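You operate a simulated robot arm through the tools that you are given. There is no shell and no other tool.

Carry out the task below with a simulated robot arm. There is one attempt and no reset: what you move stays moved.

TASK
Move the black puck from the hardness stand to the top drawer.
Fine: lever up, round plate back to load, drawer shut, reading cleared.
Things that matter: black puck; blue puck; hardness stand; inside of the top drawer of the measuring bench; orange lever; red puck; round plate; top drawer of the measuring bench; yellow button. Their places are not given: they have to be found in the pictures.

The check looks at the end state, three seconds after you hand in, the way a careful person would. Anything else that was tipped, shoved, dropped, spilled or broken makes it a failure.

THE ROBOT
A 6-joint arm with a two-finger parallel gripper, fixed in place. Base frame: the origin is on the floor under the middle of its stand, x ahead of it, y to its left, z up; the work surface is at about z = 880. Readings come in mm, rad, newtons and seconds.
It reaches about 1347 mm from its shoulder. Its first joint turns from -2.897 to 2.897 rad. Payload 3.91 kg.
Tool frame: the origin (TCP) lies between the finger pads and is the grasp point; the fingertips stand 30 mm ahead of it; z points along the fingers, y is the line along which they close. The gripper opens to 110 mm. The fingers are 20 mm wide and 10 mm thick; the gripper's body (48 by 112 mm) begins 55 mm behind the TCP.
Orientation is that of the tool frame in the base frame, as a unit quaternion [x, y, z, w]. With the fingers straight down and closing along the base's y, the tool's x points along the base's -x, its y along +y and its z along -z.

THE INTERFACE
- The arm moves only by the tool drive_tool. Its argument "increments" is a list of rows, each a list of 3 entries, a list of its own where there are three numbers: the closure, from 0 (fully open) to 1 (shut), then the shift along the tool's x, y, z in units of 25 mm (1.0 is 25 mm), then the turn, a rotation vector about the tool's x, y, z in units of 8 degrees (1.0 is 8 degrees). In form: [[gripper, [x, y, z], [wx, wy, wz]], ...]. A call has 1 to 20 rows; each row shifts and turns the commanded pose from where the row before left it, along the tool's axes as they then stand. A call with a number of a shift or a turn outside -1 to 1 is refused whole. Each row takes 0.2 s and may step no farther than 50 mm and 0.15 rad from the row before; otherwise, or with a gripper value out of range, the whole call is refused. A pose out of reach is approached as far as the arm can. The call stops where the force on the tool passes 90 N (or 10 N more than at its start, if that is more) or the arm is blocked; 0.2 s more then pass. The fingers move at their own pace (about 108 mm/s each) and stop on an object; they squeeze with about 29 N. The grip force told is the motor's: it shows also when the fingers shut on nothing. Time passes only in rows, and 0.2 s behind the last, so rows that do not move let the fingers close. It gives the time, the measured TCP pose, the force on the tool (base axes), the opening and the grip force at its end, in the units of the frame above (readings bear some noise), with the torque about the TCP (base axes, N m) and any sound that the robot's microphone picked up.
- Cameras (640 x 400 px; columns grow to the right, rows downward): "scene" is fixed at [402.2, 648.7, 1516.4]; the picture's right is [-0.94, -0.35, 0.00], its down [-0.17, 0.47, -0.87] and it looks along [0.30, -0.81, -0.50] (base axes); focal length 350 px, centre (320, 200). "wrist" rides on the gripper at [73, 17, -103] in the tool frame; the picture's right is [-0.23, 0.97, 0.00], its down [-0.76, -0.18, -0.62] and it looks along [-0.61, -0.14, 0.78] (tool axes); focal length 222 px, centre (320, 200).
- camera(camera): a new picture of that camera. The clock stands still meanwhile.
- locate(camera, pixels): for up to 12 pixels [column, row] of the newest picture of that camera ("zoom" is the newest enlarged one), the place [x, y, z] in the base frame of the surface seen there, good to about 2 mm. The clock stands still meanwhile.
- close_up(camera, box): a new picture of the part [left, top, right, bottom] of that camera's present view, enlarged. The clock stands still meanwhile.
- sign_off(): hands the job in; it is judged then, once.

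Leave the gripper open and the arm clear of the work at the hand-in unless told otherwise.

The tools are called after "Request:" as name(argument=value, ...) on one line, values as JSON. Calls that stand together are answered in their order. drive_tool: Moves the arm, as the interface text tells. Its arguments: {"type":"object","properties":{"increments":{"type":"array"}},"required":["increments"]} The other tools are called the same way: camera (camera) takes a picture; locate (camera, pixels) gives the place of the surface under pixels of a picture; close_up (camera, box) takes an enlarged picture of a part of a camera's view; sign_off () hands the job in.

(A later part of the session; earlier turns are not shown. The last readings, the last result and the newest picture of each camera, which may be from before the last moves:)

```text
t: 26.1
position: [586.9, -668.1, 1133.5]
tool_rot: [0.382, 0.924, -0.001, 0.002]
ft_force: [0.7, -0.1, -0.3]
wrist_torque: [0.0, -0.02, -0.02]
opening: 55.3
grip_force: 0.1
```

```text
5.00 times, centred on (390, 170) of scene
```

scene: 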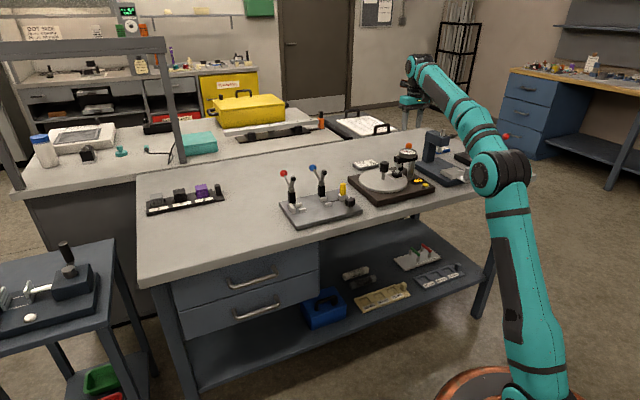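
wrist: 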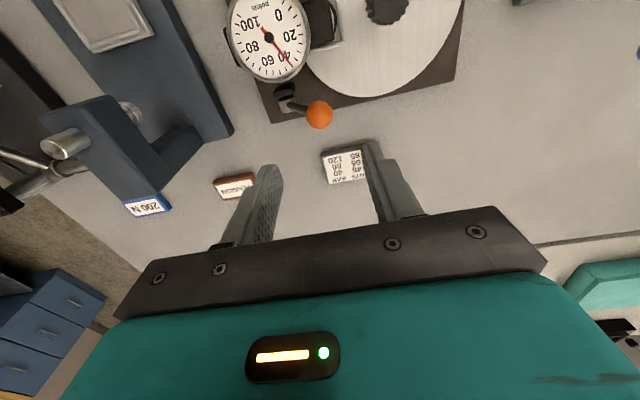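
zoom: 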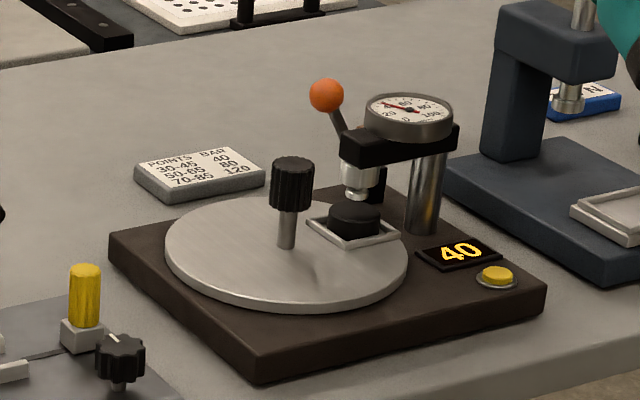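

The lever stays up and the foot is clear of the puck. Before I turn the plate I want a full view of the base and plate for any load mark. I'm moving the camera back toward the front (tool +x) and along +u.

Request:
drive_tool(increments=[[0.5, [1, 0.6, -0.2], [0, 0, 0]], [0.5, [1, 0.6, -0.2], [0, 0, 0]], [0.5, [1, 0.6, -0.2], [0, 0, 0]], [0.5, [1, 0.6, -0.2], [0, 0, 0]], [0.5, [1, 0.6, -0.2], [0, 0, 0]], [0.5, [0, 0, 0], [0, 0, 0]]])

Request:
camera(camera="wrist")

Request:
close_up(camera="wrist", box=[180, 0, 480, 200])

```text
t: 27.5
position: [550.5, -526.8, 1156.3]
tool_rot: [0.382, 0.924, -0.001, 0.001]
ft_force: [-0.5, 0.2, -0.6]
wrist_torque: [0.01, 0.01, 0.04]
opening: 54.9
grip_force: 0.0
```

```text
taken
```

wrist: 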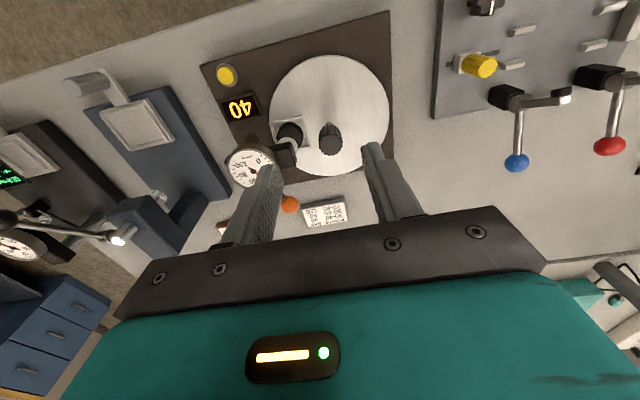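

```text
2.00 times, centred on (330, 100) of wrist
```

zoom: 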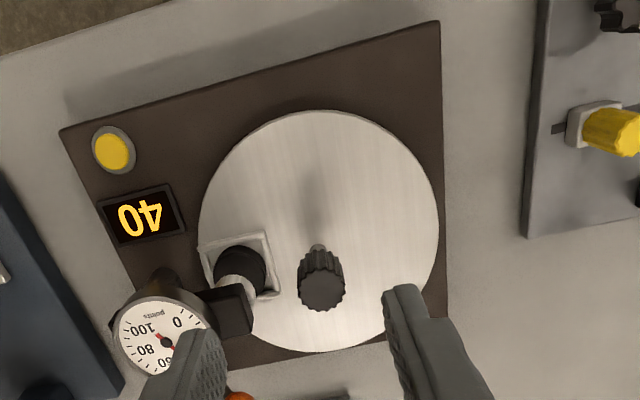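

No text mark is visible on the plate or base. I'm measuring the plate rim, knob and nest from this enlargement to get exact centres.

Request:
locate(camera="zoom", pixels=[[202, 220], [435, 215], [320, 114], [300, 346], [240, 140], [400, 140], [322, 290], [322, 265], [318, 243], [246, 262], [268, 235], [205, 245]])

```text
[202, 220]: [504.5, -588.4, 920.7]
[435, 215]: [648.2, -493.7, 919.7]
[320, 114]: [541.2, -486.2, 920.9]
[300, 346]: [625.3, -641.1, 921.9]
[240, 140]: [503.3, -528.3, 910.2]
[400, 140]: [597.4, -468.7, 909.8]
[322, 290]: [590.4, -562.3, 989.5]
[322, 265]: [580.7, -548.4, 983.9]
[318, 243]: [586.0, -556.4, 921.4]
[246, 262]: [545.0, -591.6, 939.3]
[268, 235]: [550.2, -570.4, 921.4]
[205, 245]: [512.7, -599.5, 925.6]
```

Fit: plate centre ≈ (589,-560.5), radius 89, with the knob on the same axis (top ≈ z 992). I'm going above the knob with fingers open 55 mm, at yaw about -22°, stopping at z≈1056 to check alignment.

Request:
drive_tool(increments=[[0.5, [0, 0, 0], [0, 0, -0.96]], [0.5, [0, 0, 0], [0, 0, -0.96]], [0.5, [0, 0, 0], [0, 0, -0.96]], [0.5, [-0.98, -0.34, 0], [0, 0, 0]], [0.5, [-0.98, -0.34, 0], [0, 0, 0]], [0.5, [0, 0, 1], [0, 0, 0]], [0.5, [0, 0, 1], [0, 0, 0]], [0.5, [0, 0, 1], [0, 0, 0]], [0.5, [0, 0, 1], [0, 0, 0]], [0.5, [0, 0, 0], [0, 0, 0]]])

Request:
camera(camera="wrist")

Request:
close_up(camera="scene", box=[345, 110, 435, 190])

```text
t: 29.7
position: [591.2, -560.6, 1057.7]
tool_rot: [0.19, 0.982, -0.001, 0.002]
ft_force: [0.4, -0.3, -0.8]
wrist_torque: [0.03, 0.0, 0.03]
opening: 54.9
grip_force: 0.0
```

```text
taken
```

wrist: 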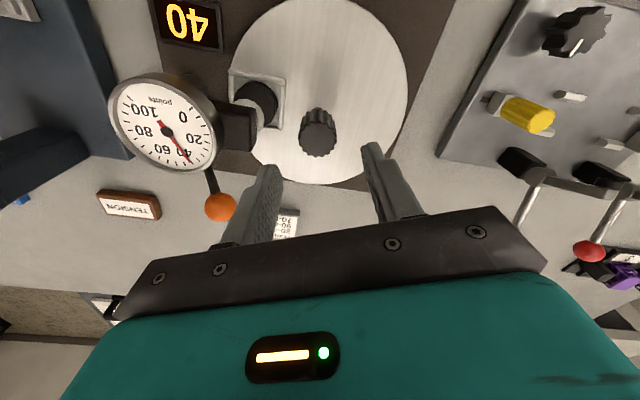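

```text
5.00 times, centred on (390, 150) of scene
```

zoom: 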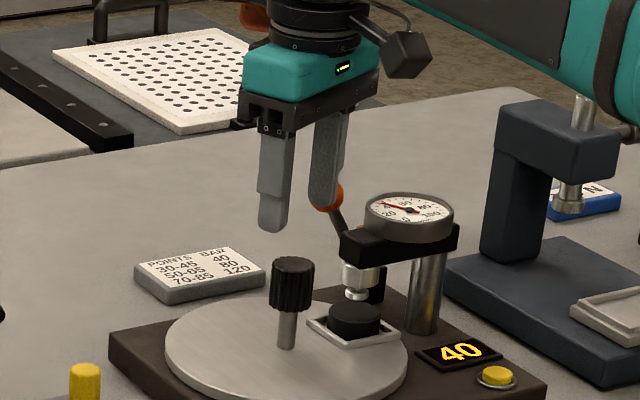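

The knob is centred under the gripper (wrist 318,140; expected about 320,143). I'm descending to z≈986 and closing on the knob.

Request:
drive_tool(increments=[[0.5, [0.02, 0, 0.95], [0, 0, 0]], [0.5, [0.02, 0, 0.95], [0, 0, 0]], [0.5, [0.02, 0, 0.95], [0, 0, 0]], [0.5, [0, 0, 0], [0, 0, 0]], [1, [0, 0, 0], [0, 0, 0]], [1, [0, 0, 0], [0, 0, 0]], [1, [0, 0, 0], [0, 0, 0]]])

Request:
camera(camera="wrist")

```text
t: 31.3
position: [588.3, -562.0, 986.1]
tool_rot: [0.19, 0.982, -0.001, 0.003]
ft_force: [-1.8, -17.1, 2.1]
wrist_torque: [0.05, -0.84, -0.02]
opening: 32.0
grip_force: 29.0
```

```text
taken
```

wrist: 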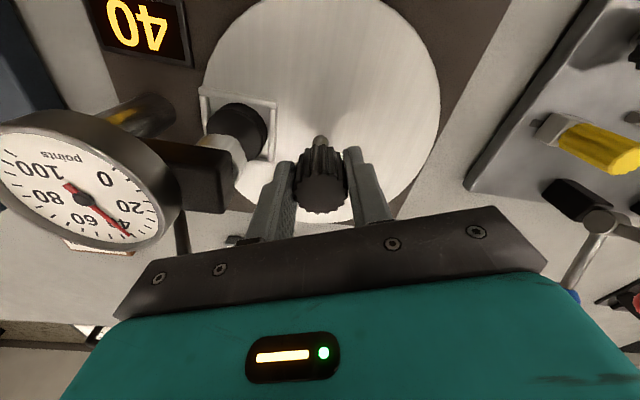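

The fingers hold the knob (32 mm). A 17 N sideways load shows I'm about 1 mm off centre, so I'll shift to relieve it and then try a small turn.

Request:
drive_tool(increments=[[1, [0, -0.04, 0], [0, 0, 0]], [1, [0, 0, 0], [0, 0, 0]]])

```text
t: 31.9
position: [589.1, -561.6, 985.9]
tool_rot: [0.19, 0.982, -0.001, 0.003]
ft_force: [-4.4, -14.6, 3.0]
wrist_torque: [0.42, -0.17, -0.02]
opening: 32.1
grip_force: 29.0
```

Request:
drive_tool(increments=[[1, [0, -0.08, 0], [0, 0, 0]], [1, [0, 0, 0], [0, 0, 0]]])

```text
t: 32.5
position: [588.2, -562.4, 984.8]
tool_rot: [0.189, 0.982, -0.002, 0.002]
ft_force: [-5.5, 5.4, 0.2]
wrist_torque: [0.75, -0.31, 0.0]
opening: 31.9
grip_force: 29.0
```

The side load is mostly relieved. Now a small test turn (about 10°), then I'll look at whether the plate follows.

Request:
drive_tool(increments=[[1, [0, 0, 0], [0, 0, -0.6]], [1, [0, 0, 0], [0, 0, -0.6]], [1, [0, 0, 0], [0, 0, 0]]])

Request:
close_up(camera="scene", box=[345, 130, 435, 210])

```text
t: 33.3
position: [590.1, -562.4, 986.8]
tool_rot: [0.106, 0.994, -0.002, 0.002]
ft_force: [6.3, 6.8, 0.3]
wrist_torque: [0.63, -0.63, 0.03]
opening: 31.4
grip_force: 29.3
```

```text
5.00 times, centred on (390, 170) of scene
```

zoom: 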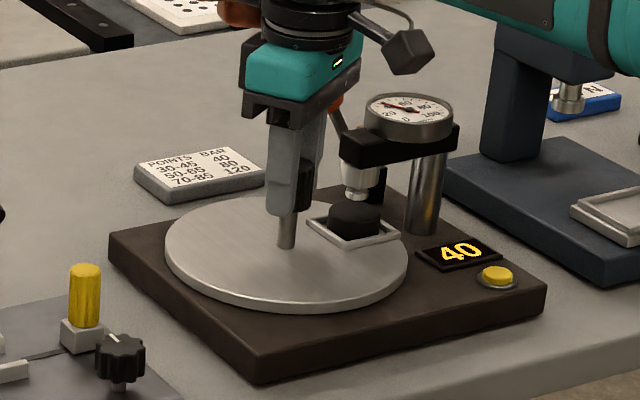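

The torque about the knob axis is only 0.03 N m. I'm comparing the nest's orientation in tight enlargements to see if it turned.

Request:
close_up(camera="scene", box=[375, 135, 430, 185])

Request:
camera(camera="wrist")

```text
8.00 times, centred on (402, 160) of scene
```

zoom: 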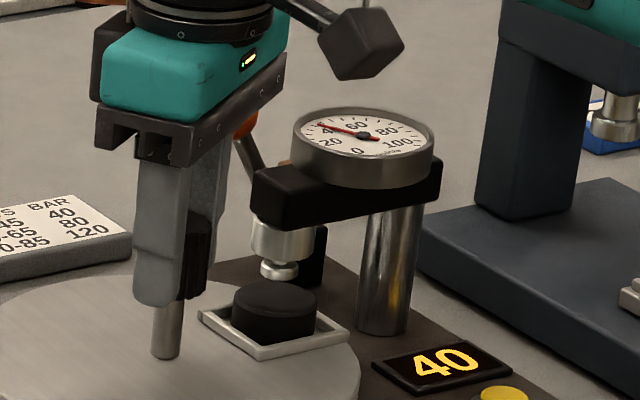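

```text
taken
```

wrist: 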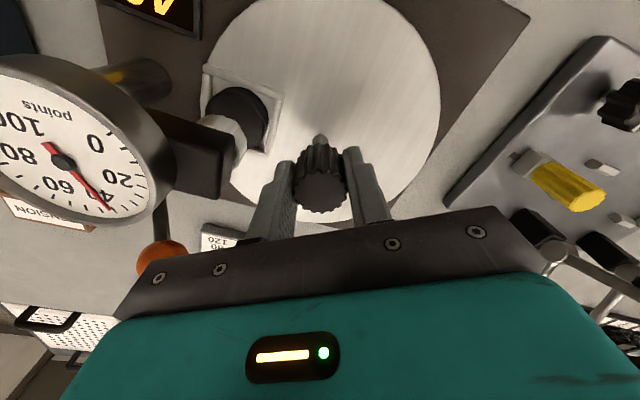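

The nest corners are unchanged in the scene picture, so the knob slipped or is blocked in that direction. I'm trying the other direction, by about 20°.

Request:
drive_tool(increments=[[1, [0, 0, 0], [0, 0, 0.6]], [1, [0, 0, 0], [0, 0, 0.6]], [1, [0, 0, 0], [0, 0, 0.6]], [1, [0, 0, 0], [0, 0, 0.6]]])

Request:
close_up(camera="scene", box=[375, 135, 430, 185])

Request:
camera(camera="wrist")

```text
t: 34.3
position: [590.1, -563.1, 985.3]
tool_rot: [0.271, 0.963, -0.001, 0.003]
ft_force: [16.2, 13.2, 7.6]
wrist_torque: [0.68, 0.07, 0.05]
opening: 31.4
grip_force: 28.8
```

```text
8.00 times, centred on (402, 160) of scene
```

zoom: 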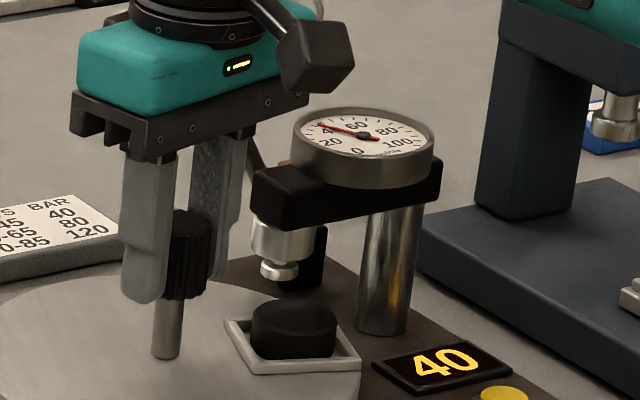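

```text
taken
```

wrist: 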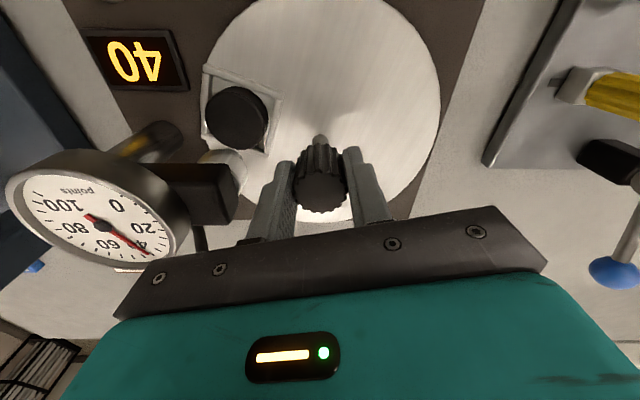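

In this direction the plate follows: the nest has swung away from the gauge toward the display. The other way was against the test-side stop. I continue turning this way while watching forces.

Request:
drive_tool(increments=[[1, [0, 0.04, 0], [0, 0, 0.9]], [1, [0, 0, 0], [0, 0, 0.9]], [1, [0, 0, 0], [0, 0, 0.9]], [1, [0, 0, 0], [0, 0, 0.9]], [1, [0, 0, 0], [0, 0, 0.9]]])

Request:
camera(camera="scene")

Request:
close_up(camera="scene", box=[345, 130, 435, 210])

```text
t: 35.5
position: [589.5, -561.5, 986.3]
tool_rot: [0.555, 0.832, -0.001, 0.003]
ft_force: [19.5, 10.7, 7.0]
wrist_torque: [-0.45, -0.08, 0.05]
opening: 31.5
grip_force: 29.1
```

```text
taken
```

scene: 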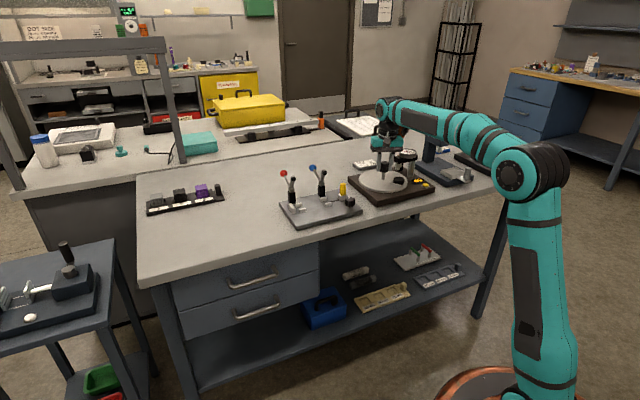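

```text
5.00 times, centred on (390, 170) of scene
```

zoom: 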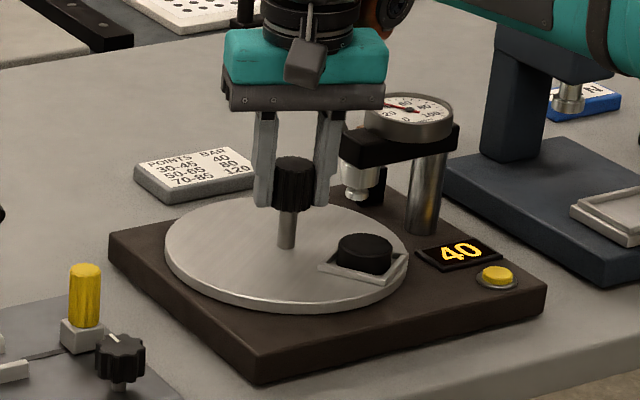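

The plate has turned about 55° and the puck rides along in its nest. I keep turning; wrist yaw is about -67° and can go to roughly -110° safely.

Request:
drive_tool(increments=[[1, [0, 0, 0], [0, 0, 0.95]], [1, [0, 0, 0], [0, 0, 0.95]], [1, [0, 0, 0], [0, 0, 0.95]], [1, [0, 0, 0], [0, 0, 0.95]], [1, [0, 0, 0], [0, 0, 0.95]]])

Request:
close_up(camera="scene", box=[345, 110, 455, 210])

```text
t: 36.7
position: [590.9, -560.9, 985.3]
tool_rot: [0.796, 0.605, 0.0, 0.003]
ft_force: [27.3, 5.0, 8.4]
wrist_torque: [-0.19, 0.43, 0.59]
opening: 31.6
grip_force: 28.8
```

```text
4.00 times, centred on (400, 160) of scene
```

zoom: 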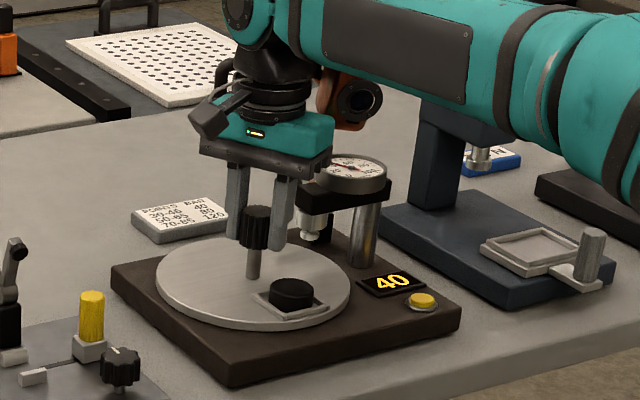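

The torque about the axis has risen to 0.59 N m, perhaps the load-side stop. I'm measuring where the nest now is.

Request:
close_up(camera="scene", box=[355, 150, 420, 200])

```text
8.00 times, centred on (388, 175) of scene
```

zoom: 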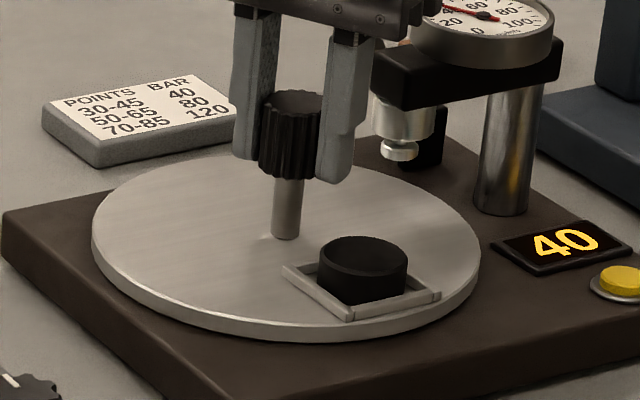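

Request:
locate(camera="zoom", pixels=[[362, 252], [325, 252], [400, 252], [362, 238], [362, 267], [285, 267], [354, 318], [440, 293], [290, 95], [320, 110], [275, 100]])

```text
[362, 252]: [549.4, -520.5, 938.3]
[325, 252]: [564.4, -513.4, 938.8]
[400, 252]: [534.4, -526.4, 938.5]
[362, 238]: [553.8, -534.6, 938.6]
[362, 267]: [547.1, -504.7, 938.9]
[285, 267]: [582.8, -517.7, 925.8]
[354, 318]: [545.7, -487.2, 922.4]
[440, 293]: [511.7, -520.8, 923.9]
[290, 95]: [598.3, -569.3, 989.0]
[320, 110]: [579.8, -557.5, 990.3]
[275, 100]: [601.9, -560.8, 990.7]
```

The puck is now at about (550,-520), i.e. 90° from the test position, facing the front of the stand. One small extra turn will confirm this is the stop.

Request:
drive_tool(increments=[[1, [0, 0, 0], [0, 0, 0.5]], [1, [0, 0, 0], [0, 0, 0.3]], [1, [0, 0, 0], [0, 0, 0]]])

Request:
close_up(camera="scene", box=[355, 150, 420, 200])

```text
t: 37.5
position: [589.8, -562.6, 984.8]
tool_rot: [0.828, 0.56, 0.0, 0.002]
ft_force: [29.1, -0.3, 2.1]
wrist_torque: [-0.11, 0.42, 0.11]
opening: 31.9
grip_force: 29.0
```

```text
8.00 times, centred on (388, 175) of scene
```

zoom: 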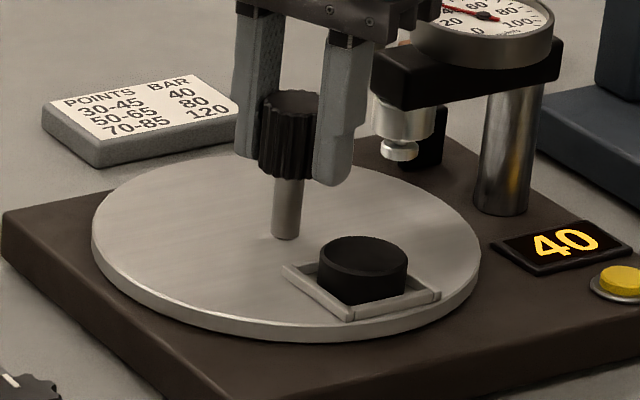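

The nest didn't move, so this is the load stop. I'm opening the fingers and rising straight up.

Request:
drive_tool(increments=[[0.85, [0, 0, 0], [0, 0, 0]], [0.5, [0, 0, 0], [0, 0, 0]], [0.5, [0, 0, 0], [0, 0, 0]], [0.5, [0, 0, -0.5], [0, 0, 0]], [0.5, [0, 0, -1], [0, 0, 0]], [0.5, [0, 0, -1], [0, 0, 0]], [0.5, [0, 0, -1], [0, 0, 0]], [0.5, [0, 0, -1], [0, 0, 0]], [0.5, [0, 0, -1], [0, 0, 0]], [0.5, [0, 0, -1], [0, 0, 0]], [0.5, [0, 0, -1], [0, 0, 0]], [0.5, [0, 0, 0], [0, 0, 0]]])

Request:
camera(camera="scene")

Request:
close_up(camera="scene", box=[345, 130, 435, 210])

```text
t: 40.1
position: [587.6, -560.0, 1174.5]
tool_rot: [0.829, 0.56, 0.001, 0.003]
ft_force: [-0.2, 0.0, -0.4]
wrist_torque: [0.04, -0.01, 0.01]
opening: 54.9
grip_force: 0.1
```

```text
taken
```

scene: 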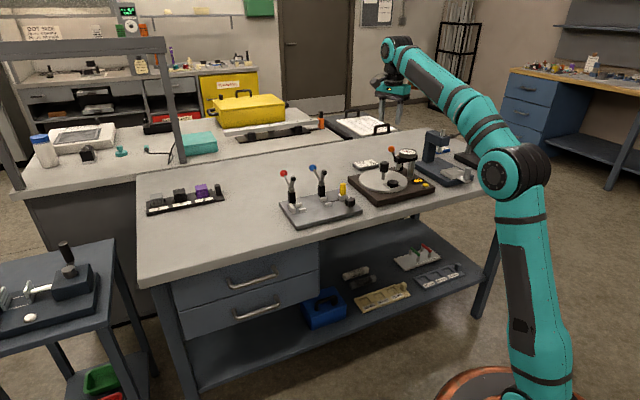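

```text
5.00 times, centred on (390, 170) of scene
```

zoom: 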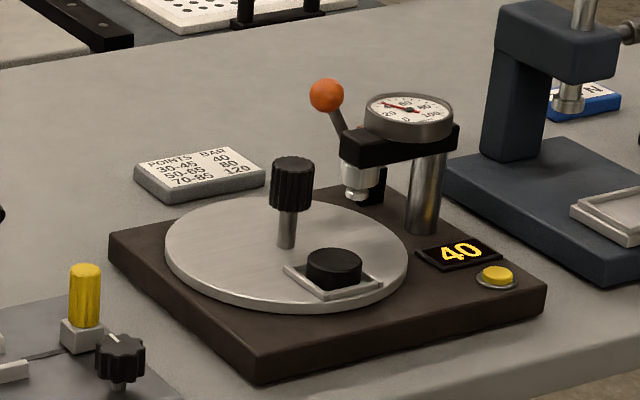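

The puck sits at the load position and the lever is still up. The reading still shows 40, so I'll press the yellow button on the way. I'm locating its cap precisely.

Request:
close_up(camera="scene", box=[400, 165, 440, 195])

```text
13.33 times, centred on (420, 180) of scene
```

zoom: 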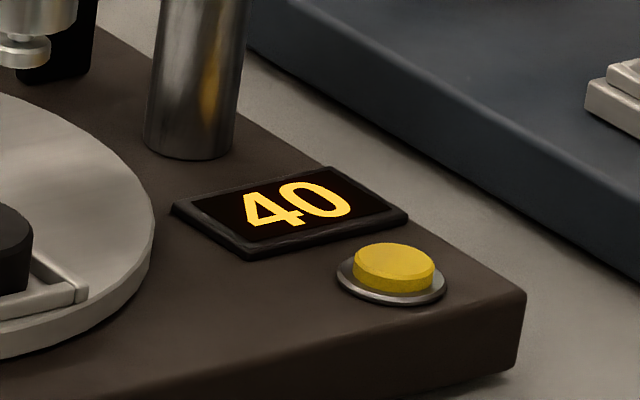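

Request:
locate(camera="zoom", pixels=[[395, 260], [362, 262], [428, 262], [395, 246], [395, 276], [393, 300], [340, 285], [443, 285], [200, 150]])

```text
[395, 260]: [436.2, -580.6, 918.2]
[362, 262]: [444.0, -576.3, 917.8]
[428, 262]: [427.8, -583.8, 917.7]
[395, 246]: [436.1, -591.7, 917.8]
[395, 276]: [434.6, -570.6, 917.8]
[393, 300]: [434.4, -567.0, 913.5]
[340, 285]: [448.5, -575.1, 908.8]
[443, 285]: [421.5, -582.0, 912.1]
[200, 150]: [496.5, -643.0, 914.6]
```

The button's centre is (435.5,-581), top z 918. I'm turning to yaw -34°, closing the fingers and travelling above it at the current height.

Request:
drive_tool(increments=[[1, [0, 0, 0], [0, 0, -0.975]], [1, [0, 0, 0], [0, 0, -0.975]], [1, [0, 0, 0], [0, 0, -0.975]], [1, [0, 0, 0], [0, 0, -0.975]], [1, [0, 0, 0], [0, 0, -0.975]], [1, [0, 0, 0], [0, 0, -0.975]], [1, [0, 0, 0], [0, 0, -0.975]], [1, [0, 0, 0], [0, 0, -0.975]], [1, [0, 0, 0], [0, 0, -0.975]], [1, [0, 0, 0], [0, 0, -0.975]], [1, [0.914, -0.82, 0], [0, 0, 0]], [1, [0.914, -0.82, 0], [0, 0, 0]], [1, [0.914, -0.82, 0], [0, 0, 0]], [1, [0.914, -0.82, 0], [0, 0, 0]], [1, [0.914, -0.82, 0], [0, 0, 0]], [1, [0, 0, 0], [0, 0, 0]]])

Request:
camera(camera="wrist")

```text
t: 43.5
position: [437.1, -581.7, 1173.2]
tool_rot: [0.292, 0.956, -0.001, 0.002]
ft_force: [-1.1, -0.1, -0.1]
wrist_torque: [-0.02, 0.0, 0.01]
opening: 0.0
grip_force: 28.8
```

```text
taken
```

wrist: 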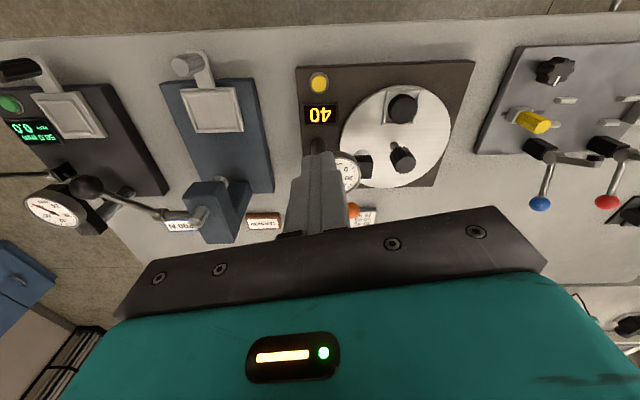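

The button appears at wrist (318,83). I'm verifying by locating it, then descending.

Request:
locate(camera="wrist", pixels=[[318, 82], [312, 82], [325, 82], [318, 76], [318, 88]])

```text
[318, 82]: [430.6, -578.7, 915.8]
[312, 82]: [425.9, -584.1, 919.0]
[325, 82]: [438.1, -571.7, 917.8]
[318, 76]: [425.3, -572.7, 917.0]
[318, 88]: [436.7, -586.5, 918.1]
```

Both cameras agree within 4 mm; I use (434,-580). I'm descending so the fingertips stop about 8 mm above the cap.

Request:
drive_tool(increments=[[1, [0.07, 0, 0.95], [0, 0, 0]], [1, [0.07, 0, 0.95], [0, 0, 0]], [1, [0, 0, 0.95], [0, 0, 0]], [1, [0, 0, 0.95], [0, 0, 0]], [1, [0, 0, 0.95], [0, 0, 0]], [1, [0, 0, 0.95], [0, 0, 0]], [1, [0, 0, 0.95], [0, 0, 0]], [1, [0, 0, 0.95], [0, 0, 0]], [1, [0, 0, 0.95], [0, 0, 0]], [1, [0, 0, 0.1], [0, 0, 0]], [1, [0, 0, 0], [0, 0, 0]]])

Request:
close_up(camera="scene", box=[380, 140, 450, 200])

```text
t: 45.9
position: [434.0, -581.5, 955.8]
tool_rot: [0.292, 0.957, -0.002, 0.002]
ft_force: [0.2, -0.5, 0.1]
wrist_torque: [0.01, 0.01, 0.01]
opening: 0.0
grip_force: 28.9
```

```text
6.67 times, centred on (415, 170) of scene
```

zoom: 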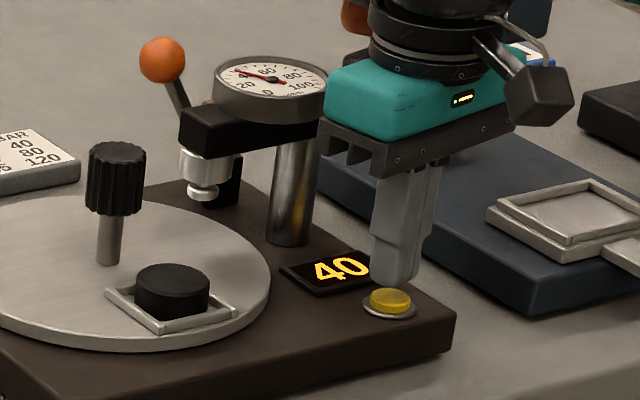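

The closed fingertips are right above the yellow cap. I press in small steps, checking force.

Request:
drive_tool(increments=[[1, [0, 0, 0.16], [0, 0, 0]], [1, [0, 0, 0.1], [0, 0, 0]], [1, [0, 0, 0.08], [0, 0, 0]], [1, [0, 0, 0.06], [0, 0, 0]]])

Request:
close_up(camera="scene", box=[380, 140, 450, 200])

```text
t: 46.9
position: [434.7, -582.4, 946.7]
tool_rot: [0.292, 0.956, -0.002, 0.002]
ft_force: [0.1, -0.2, 2.4]
wrist_torque: [0.0, 0.04, 0.03]
opening: 0.0
grip_force: 28.9
heard: click
```

```text
6.67 times, centred on (415, 170) of scene
```

zoom: 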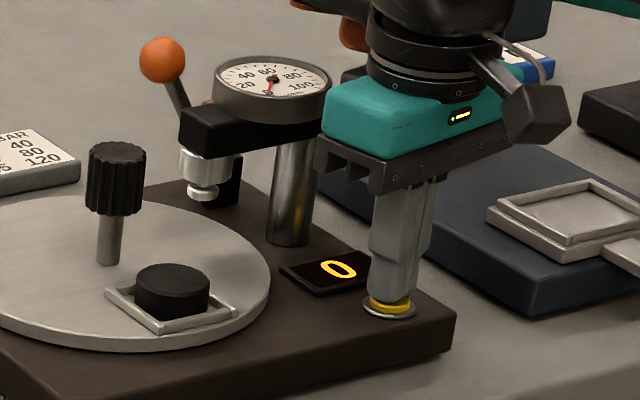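

Click heard, and the display shows 0 with the needle at 0, so the reading is cleared. I'm rising and starting the trip toward the drawer at z≈1147.

Request:
drive_tool(increments=[[1, [0, 0, -0.5], [0, 0, 0]], [1, [0, 0, -1], [0, 0, 0]], [1, [0, 0, -1], [0, 0, 0]], [0.6, [0, 0, -1], [0, 0, 0]], [0.6, [0, 0, -1], [0, 0, 0]], [0.6, [0, 0, -1], [0, 0, 0]], [0.6, [0, 0, -1], [0, 0, 0]], [0.6, [0, 0, -1], [0, 0, 0]], [0.6, [0, 0, -1], [0, 0, 0]], [0.6, [0.223, 0.984, 0], [0, 0, 0]], [0.6, [0.223, 0.984, 0], [0, 0, 0]], [0.6, [0.223, 0.984, 0], [0, 0, 0]], [0.6, [0.223, 0.984, 0], [0, 0, 0]], [0.6, [0.223, 0.984, 0], [0, 0, 0]], [0.6, [0.223, 0.984, 0], [0, 0, 0]], [0.6, [0.223, 0.984, 0], [0, 0, 0]], [0.6, [0.223, 0.984, 0], [0, 0, 0]], [0.6, [0.223, 0.984, 0], [0, 0, 0]], [0.6, [0.223, 0.984, 0], [0, 0, 0]], [0.6, [0.223, 0.984, 0], [0, 0, 0]]])

Request:
drive_tool(increments=[[0.6, [0.223, 0.984, 0], [0, 0, 0]], [0.6, [0.223, 0.984, 0], [0, 0, 0]], [0.6, [0.223, 0.984, 0], [0, 0, 0]], [0.6, [0.223, 0.984, 0], [0, 0, 0]], [0.6, [0.223, 0.984, 0], [0, 0, 0]], [0.6, [0.223, 0.984, 0], [0, 0, 0]], [0.6, [0.223, 0.984, 0], [0, 0, 0]], [0.6, [0.223, 0.984, 0], [0, 0, 0]], [0.6, [0.223, 0.984, 0], [0, 0, 0]], [0.6, [0.223, 0.984, 0], [0, 0, 0]], [0.6, [0.223, 0.984, 0], [0, 0, 0]], [0.6, [0.223, 0.984, 0], [0, 0, 0]], [0.6, [0.223, 0.984, 0], [0, 0, 0]], [0.6, [0.223, 0.984, 0], [0, 0, 0]], [0.6, [0.223, 0.984, 0], [0, 0, 0]], [0.6, [0.223, 0.984, 0], [0, 0, 0]], [0.6, [0.223, 0.984, 0], [0, 0, 0]], [0.6, [0.223, 0.984, 0], [0, 0, 0]], [0.6, [0, 0, 0], [0, 0, 0]]])

Request:
camera(camera="scene")

```text
t: 51.1
position: [533.6, -321.1, 1159.4]
tool_rot: [0.292, 0.957, -0.002, 0.002]
ft_force: [-0.4, 0.2, 0.2]
wrist_torque: [-0.01, 0.0, 0.0]
opening: 43.9
grip_force: 0.0
```

```text
t: 55.1
position: [697.9, 103.9, 1156.8]
tool_rot: [0.291, 0.957, -0.002, 0.002]
ft_force: [-0.5, 0.5, 0.2]
wrist_torque: [-0.02, 0.01, -0.01]
opening: 44.0
grip_force: 0.1
```

```text
taken
```

scene: 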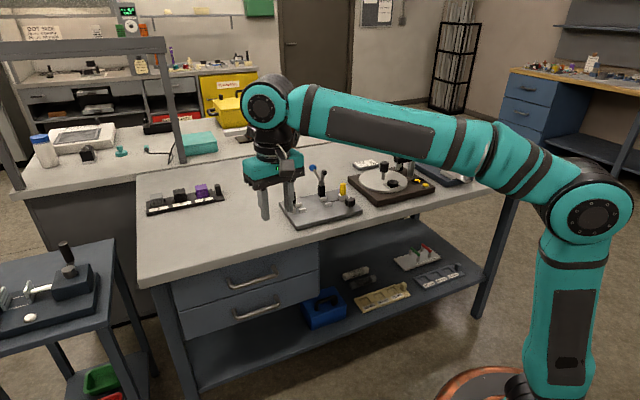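

I'm in front of the drawers at (698,104,1157). Now turn to yaw +45° (fingers' closing line along the drawer's pull direction) and tilt 45° so the fingers point down into the drawer front.

Request:
drive_tool(increments=[[0.6, [0, 0, 0], [0, 0, -0.985]], [0.6, [0, 0, 0], [0, 0, -0.985]], [0.6, [0, 0, 0], [0, 0, -0.985]], [0.6, [0, 0, 0], [0, 0, -0.985]], [0.6, [0, 0, 0], [0, 0, -0.985]], [0.6, [0, 0, 0], [0, 0, -0.985]], [0.6, [0, 0, 0], [0, 0, -0.985]], [0.6, [0, 0, 0], [0, 0, -0.985]], [0.6, [0, 0, 0], [0, 0, -0.985]], [0.6, [0, 0, 0], [0, 0, -0.985]], [0.6, [0, 0, 0], [0, 0, 0]]])

Request:
drive_tool(increments=[[0.6, [0, 0, 0], [0.94, 0, 0]], [0.6, [0, 0, 0], [0.94, 0, 0]], [0.6, [0, 0, 0], [0.94, 0, 0]], [0.6, [0, 0, 0], [0.94, 0, 0]], [0.6, [0, 0, 0], [0.94, 0, 0]], [0.6, [0, 0, 0], [0.94, 0, 0]], [0.6, [0, 0, 0], [0, 0, 0]]])

Request:
camera(camera="wrist")

Request:
camera(camera="scene")

```text
t: 57.5
position: [696.5, 102.4, 1157.0]
tool_rot: [-0.383, 0.924, -0.002, 0.001]
ft_force: [-0.1, -0.1, 0.4]
wrist_torque: [-0.01, 0.03, 0.0]
opening: 43.9
grip_force: 0.0
```

```text
t: 59.1
position: [696.8, 102.6, 1157.0]
tool_rot: [-0.352, 0.852, -0.357, 0.148]
ft_force: [0.6, 1.1, 0.5]
wrist_torque: [-0.01, -0.04, -0.02]
opening: 43.8
grip_force: 0.1
```

```text
taken
```

wrist: 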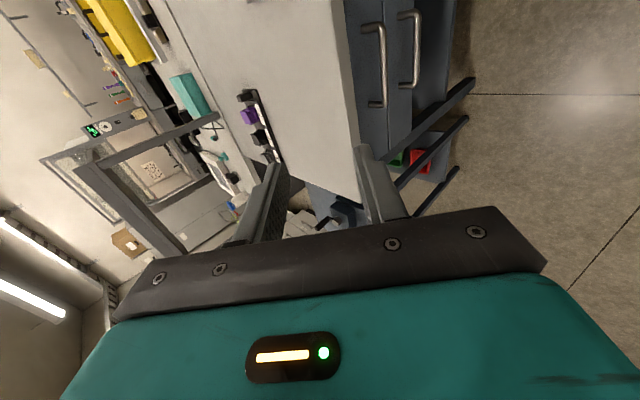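

```text
taken
```

scene: 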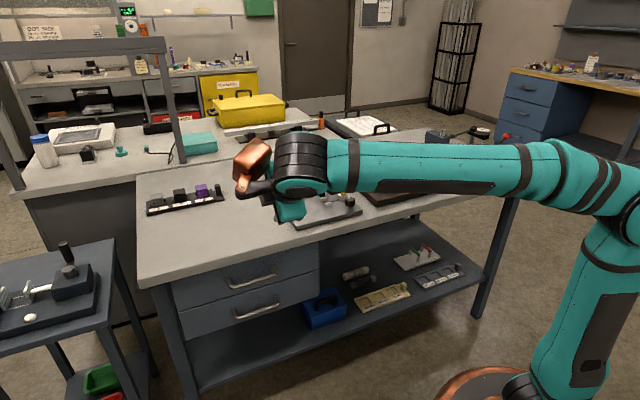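

The wrist view shows the two drawer handles: the top drawer's at about (380,65), nearest the bench top, the lower one at (413,50). I'm locating points on the top handle bar.

Request:
close_up(camera="wrist", box=[330, 0, 460, 120])

```text
3.33 times, centred on (395, 60) of wrist
```

zoom: 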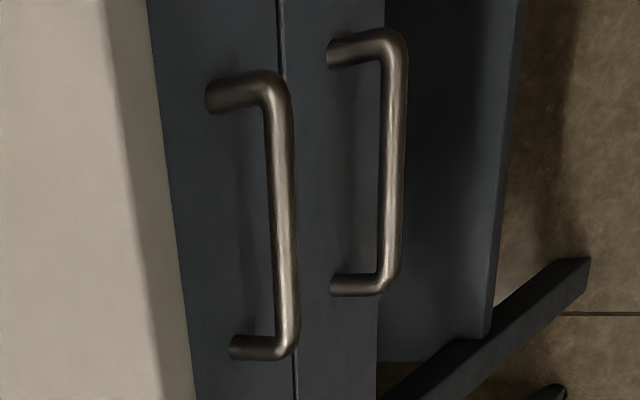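

Request:
locate(camera="zoom", pixels=[[278, 120], [284, 220], [288, 310], [225, 95], [240, 347], [225, 220], [170, 220], [285, 30], [335, 200], [390, 80], [390, 250], [120, 220]])

```text
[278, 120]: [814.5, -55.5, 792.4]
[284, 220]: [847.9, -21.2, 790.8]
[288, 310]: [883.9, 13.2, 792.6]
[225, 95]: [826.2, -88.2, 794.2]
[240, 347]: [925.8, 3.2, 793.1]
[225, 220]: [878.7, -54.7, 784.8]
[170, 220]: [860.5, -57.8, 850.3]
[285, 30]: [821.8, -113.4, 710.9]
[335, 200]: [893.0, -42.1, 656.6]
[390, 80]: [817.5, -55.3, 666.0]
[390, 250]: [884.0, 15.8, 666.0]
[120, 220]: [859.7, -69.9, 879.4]
```

The top handle's bar runs from about (807,-62) to (895,25), z≈790, standing 45 mm off the drawer face. I'm approaching a pre-grasp at (773,60,900), fingers 30 mm open.

Request:
drive_tool(increments=[[0.727, [-0.093, 0.489, 0.965], [0, 0, 0]], [0.727, [-0.093, 0.489, 0.965], [0, 0, 0]], [0.727, [-0.093, 0.489, 0.965], [0, 0, 0]], [0.727, [-0.093, 0.489, 0.965], [0, 0, 0]], [0.727, [-0.093, 0.489, 0.965], [0, 0, 0]], [0.727, [-0.093, 0.489, 0.965], [0, 0, 0]], [0.727, [-0.093, 0.489, 0.965], [0, 0, 0]], [0.727, [-0.093, 0.489, 0.965], [0, 0, 0]], [0.727, [-0.093, 0.489, 0.965], [0, 0, 0]], [0.727, [-0.093, 0.489, 0.965], [0, 0, 0]], [0.727, [0, 0, 0], [0, 0, 0]]])

Request:
camera(camera="wrist")

Request:
camera(camera="scene")

```text
t: 61.5
position: [772.7, 57.2, 899.9]
tool_rot: [-0.352, 0.852, -0.357, 0.148]
ft_force: [0.4, 0.1, 0.4]
wrist_torque: [0.0, 0.03, -0.01]
opening: 30.2
grip_force: 0.0
```

```text
taken
```

wrist: 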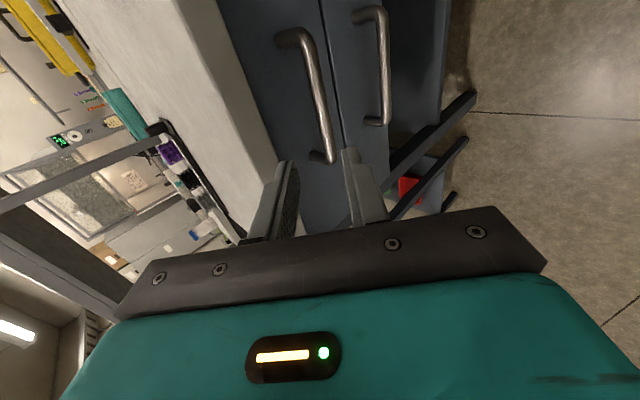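

```text
taken
```

scene: 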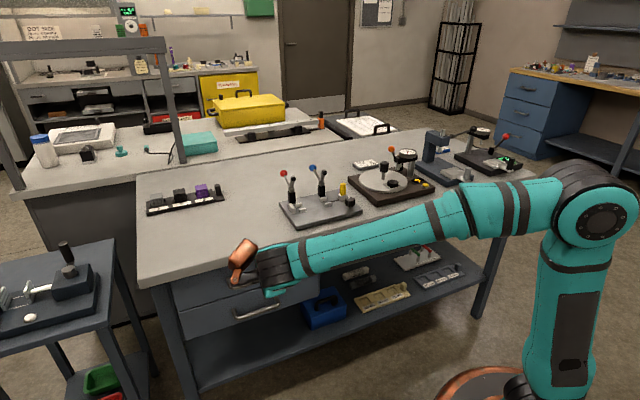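

The top handle's bar now spans wrist (303,45)–(330,155). I'm refining its location from this closer view.

Request:
locate(camera="wrist", pixels=[[310, 65], [317, 95], [324, 130], [330, 150], [285, 38], [318, 157], [303, 100], [280, 100], [205, 100], [345, 100]])

```text
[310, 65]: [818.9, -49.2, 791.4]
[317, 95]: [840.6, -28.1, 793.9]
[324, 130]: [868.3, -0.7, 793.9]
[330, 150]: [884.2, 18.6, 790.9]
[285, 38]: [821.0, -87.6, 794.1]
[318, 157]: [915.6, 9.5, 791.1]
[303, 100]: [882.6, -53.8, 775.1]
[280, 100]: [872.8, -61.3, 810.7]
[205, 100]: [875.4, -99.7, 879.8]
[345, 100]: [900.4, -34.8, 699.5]
```

The bar axis passes through about (853,-22,790). The remaining approach is almost purely along the tool axis (149 mm). I'm going 110 mm of it first.

Request:
drive_tool(increments=[[0.727, [-0.005, -0.014, 0.9], [0, 0, 0]], [0.727, [-0.005, -0.014, 0.9], [0, 0, 0]], [0.727, [-0.005, -0.014, 0.9], [0, 0, 0]], [0.727, [-0.005, -0.014, 0.9], [0, 0, 0]], [0.727, [-0.005, -0.014, 0.8], [0, 0, 0]], [0.727, [0, 0, 0], [0, 0, 0]]])

Request:
camera(camera="wrist")

Request:
close_up(camera="scene", box=[200, 220, 330, 330])

```text
t: 62.9
position: [829.0, 1.5, 825.4]
tool_rot: [-0.352, 0.852, -0.358, 0.148]
ft_force: [0.5, -0.3, -0.2]
wrist_torque: [-0.05, 0.01, 0.0]
opening: 30.0
grip_force: 0.1
```

```text
taken
```

wrist: 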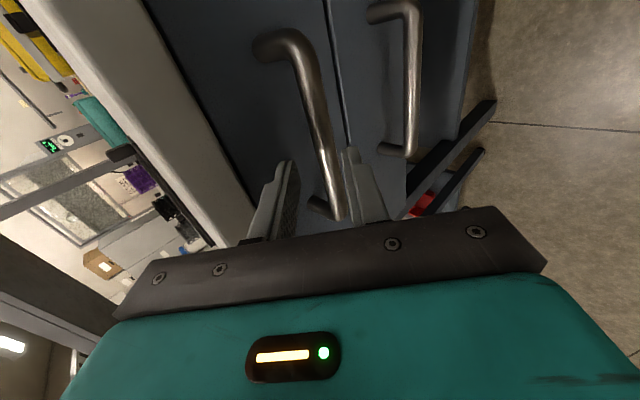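

```text
3.64 times, centred on (265, 275) of scene
```

zoom: 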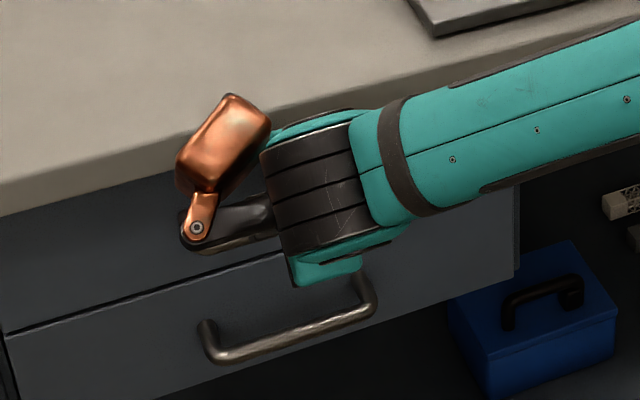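

The bar lies between the fingers but nearer the right one. I'll measure it once more before the last step.

Request:
close_up(camera="wrist", box=[250, 90, 390, 230])

```text
2.86 times, centred on (320, 160) of wrist
```

zoom: 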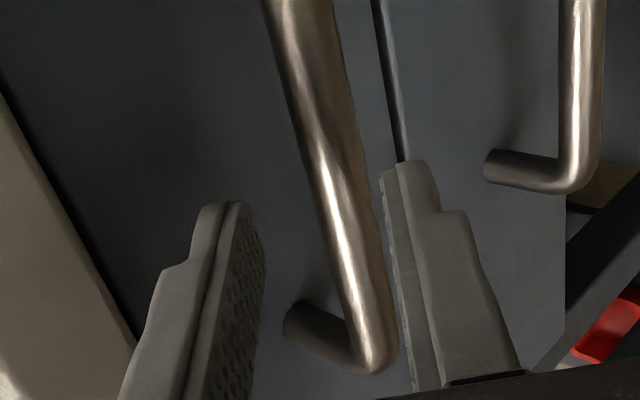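

Request:
locate(camera="zoom", pixels=[[305, 50], [322, 120], [340, 190], [360, 270], [328, 185], [355, 190], [225, 210], [390, 175]])

```text
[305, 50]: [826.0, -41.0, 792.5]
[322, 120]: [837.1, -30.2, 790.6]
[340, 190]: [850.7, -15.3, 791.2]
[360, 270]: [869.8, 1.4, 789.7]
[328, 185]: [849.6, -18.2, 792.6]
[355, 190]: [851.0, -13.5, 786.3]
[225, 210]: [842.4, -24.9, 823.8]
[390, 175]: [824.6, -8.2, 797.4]
```

The bar axis is 4 mm toward the right finger and 49 mm ahead. I'm shifting +4 mm in tool y, advancing 41 mm, and closing on the bar.

Request:
drive_tool(increments=[[0.727, [0, 0.16, 0.1], [0, 0, 0]], [0.727, [0, 0, 0.5], [0, 0, 0]], [0.727, [0, 0, 0.5], [0, 0, 0]], [0.727, [0, 0, 0.53], [0, 0, 0]], [0.727, [0, 0, 0], [0, 0, 0]]])

Request:
close_up(camera="wrist", box=[250, 90, 390, 230])

```text
t: 64.1
position: [848.4, -16.9, 793.6]
tool_rot: [-0.352, 0.853, -0.357, 0.147]
ft_force: [0.4, 0.9, 0.2]
wrist_torque: [0.0, 0.01, 0.0]
opening: 30.0
grip_force: 0.0
```

```text
2.86 times, centred on (320, 160) of wrist
```

zoom: 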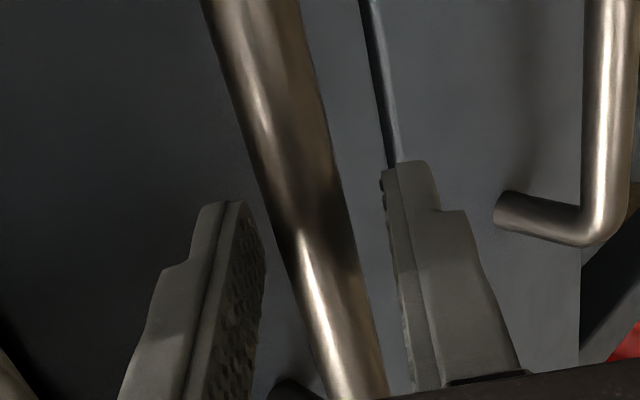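

The bar is centred between the pads with no contact force. I'm closing the fingers on it.

Request:
drive_tool(increments=[[1, [0, 0, 0], [0, 0, 0]], [1, [0, 0, 0], [0, 0, 0]], [1, [0, 0, 0], [0, 0, 0]]])

```text
t: 64.9
position: [847.8, -17.1, 793.3]
tool_rot: [-0.352, 0.852, -0.357, 0.147]
ft_force: [3.4, -0.9, 6.5]
wrist_torque: [-0.21, 0.12, 0.4]
opening: 15.4
grip_force: 44.6
```

The fingers grip the bar (15.4 mm). Now I pull straight out along (-0.71,0.71,0), first 20 mm to test.

Request:
drive_tool(increments=[[1, [0, 0.2, -0.2], [0, 0, 0]], [1, [0, 0.2, -0.2], [0, 0, 0]], [1, [0, 0.2, -0.2], [0, 0, 0]], [1, [0, 0, 0], [0, 0, 0]]])

```text
t: 65.9
position: [832.7, -1.2, 794.3]
tool_rot: [-0.351, 0.852, -0.358, 0.148]
ft_force: [4.4, 2.6, 13.1]
wrist_torque: [-0.28, 0.09, 0.35]
opening: 15.9
grip_force: 45.1
```

The drawer follows easily. I'm pulling on in moderate steps.

Request:
drive_tool(increments=[[1, [0, 0.42, -0.42], [0, 0, 0]], [1, [0, 0.42, -0.42], [0, 0, 0]], [1, [0, 0.42, -0.42], [0, 0, 0]], [1, [0, 0.42, -0.42], [0, 0, 0]], [1, [0, 0.42, -0.42], [0, 0, 0]], [1, [0, 0.42, -0.42], [0, 0, 0]], [1, [0, 0.42, -0.42], [0, 0, 0]], [1, [0, 0.42, -0.42], [0, 0, 0]], [1, [0, 0, 0], [0, 0, 0]]])

Request:
camera(camera="scene")

Request:
camera(camera="wrist")

```text
t: 67.9
position: [749.3, 82.1, 794.3]
tool_rot: [-0.352, 0.853, -0.357, 0.148]
ft_force: [0.4, 0.3, 20.2]
wrist_torque: [-0.33, 0.14, 0.34]
opening: 16.0
grip_force: 44.4
```

```text
taken
```

scene: 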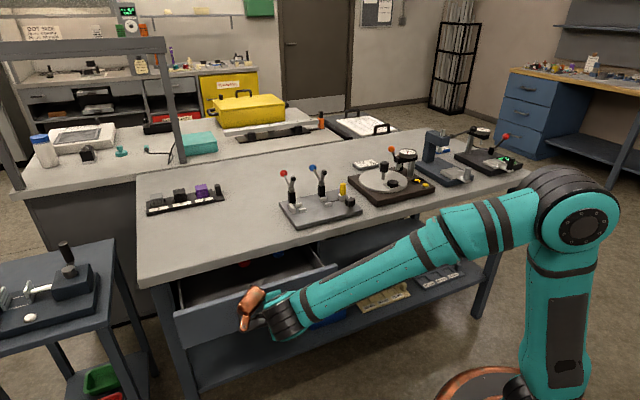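

```text
taken
```

wrist: 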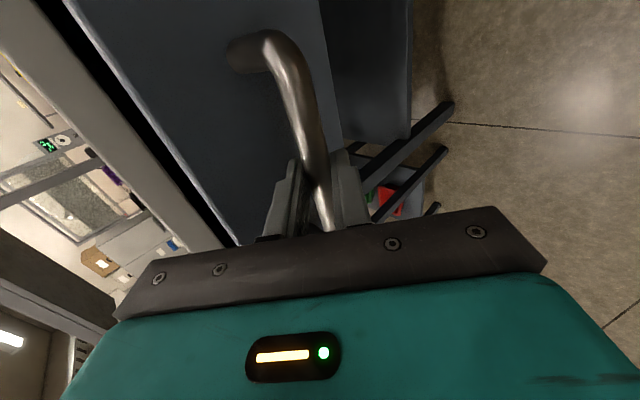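

The drawer is about 140 mm out, and I can see red and blue things inside near the bench. I'm pulling about 75 mm more, easing the downward load a bit.

Request:
drive_tool(increments=[[1, [0, 0.4, -0.44], [0, 0, 0]], [1, [0, 0.42, -0.42], [0, 0, 0]], [1, [0, 0.42, -0.42], [0, 0, 0]], [1, [0, 0.42, -0.42], [0, 0, 0]], [1, [0, 0.42, -0.42], [0, 0, 0]], [1, [0, 0, 0], [0, 0, 0]]])

Request:
camera(camera="scene")

Request:
close_up(camera="scene", box=[160, 225, 360, 350])

```text
t: 69.3
position: [697.2, 134.6, 794.8]
tool_rot: [-0.353, 0.852, -0.357, 0.148]
ft_force: [0.9, 1.5, 24.2]
wrist_torque: [-0.37, 0.09, 0.42]
opening: 15.8
grip_force: 45.1
```

```text
taken
```

scene: 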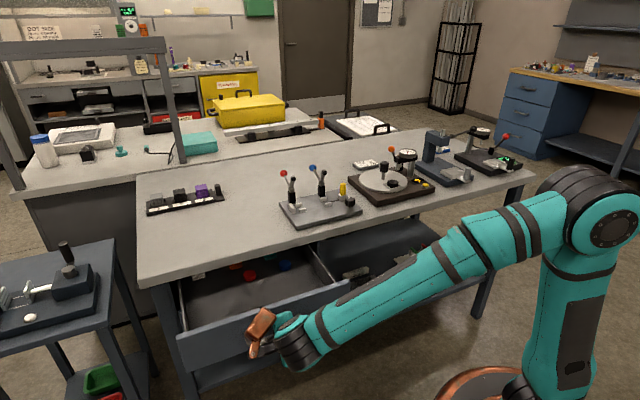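

```text
3.20 times, centred on (260, 288) of scene
```

zoom: 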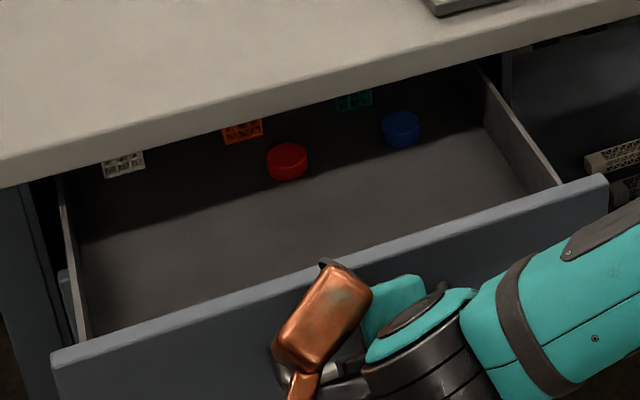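

The drawer is about 213 mm open. It holds a red puck, a blue puck and three small cubes toward the back, and the front area is free. I'm locating floor, walls and pucks.

Request:
locate(camera="zoom", pixels=[[287, 155], [288, 175], [402, 122], [402, 143], [330, 215], [200, 240], [430, 190], [85, 320], [545, 185], [320, 258], [160, 308], [100, 250]])

```text
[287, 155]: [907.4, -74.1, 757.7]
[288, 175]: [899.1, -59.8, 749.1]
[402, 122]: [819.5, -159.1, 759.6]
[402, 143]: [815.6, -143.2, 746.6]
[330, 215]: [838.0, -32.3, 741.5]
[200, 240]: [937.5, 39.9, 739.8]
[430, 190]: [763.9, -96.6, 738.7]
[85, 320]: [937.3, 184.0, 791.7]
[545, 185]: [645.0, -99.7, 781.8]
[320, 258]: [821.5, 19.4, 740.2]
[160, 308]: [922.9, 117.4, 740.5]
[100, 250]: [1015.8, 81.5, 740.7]
```

The floor is z≈740, the existing pucks' tops ≈758, and a free spot is around (806,18). I'm releasing the handle and retreating back along the tool axis.

Request:
drive_tool(increments=[[0.85, [0, 0, 0], [0, 0, 0]], [0.72, [0, 0, 0], [0, 0, 0]], [0.72, [0, 0, 0], [0, 0, 0]], [0.72, [0, 0, -0.4], [0, 0, 0]], [0.72, [0, 0, -0.8], [0, 0, 0]], [0.72, [0, 0, -1], [0, 0, 0]], [0.72, [0, 0, -1], [0, 0, 0]], [0.72, [0, 0, -1], [0, 0, 0]], [0.72, [0, 0, -1], [0, 0, 0]], [0.72, [0, 0, 0], [0, 0, 0]]])

Request:
camera(camera="scene")

Request:
camera(camera="wrist")

```text
t: 71.5
position: [631.3, 201.6, 883.8]
tool_rot: [-0.353, 0.853, -0.357, 0.147]
ft_force: [0.2, -0.2, -0.5]
wrist_torque: [-0.02, 0.0, 0.01]
opening: 30.4
grip_force: 0.0
```

```text
taken
```

scene: 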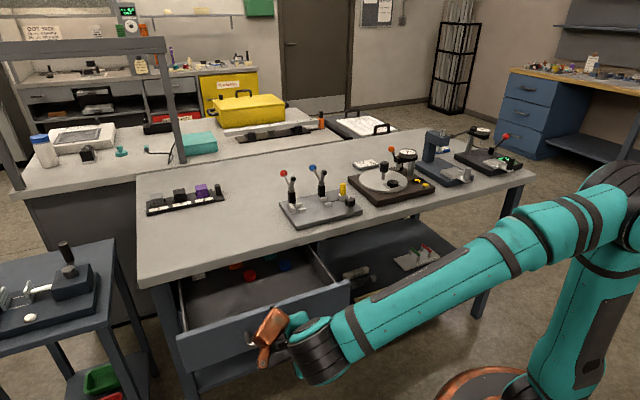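

```text
taken
```

wrist: 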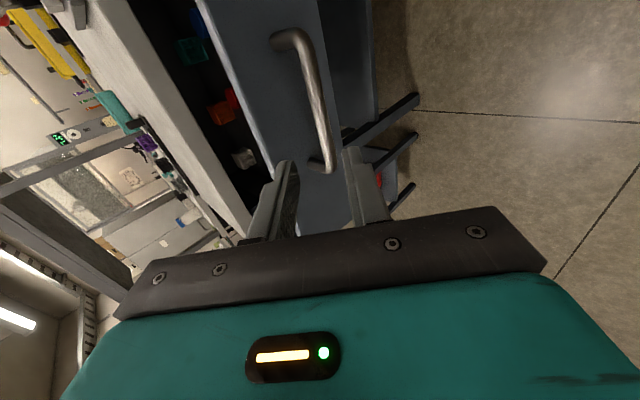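

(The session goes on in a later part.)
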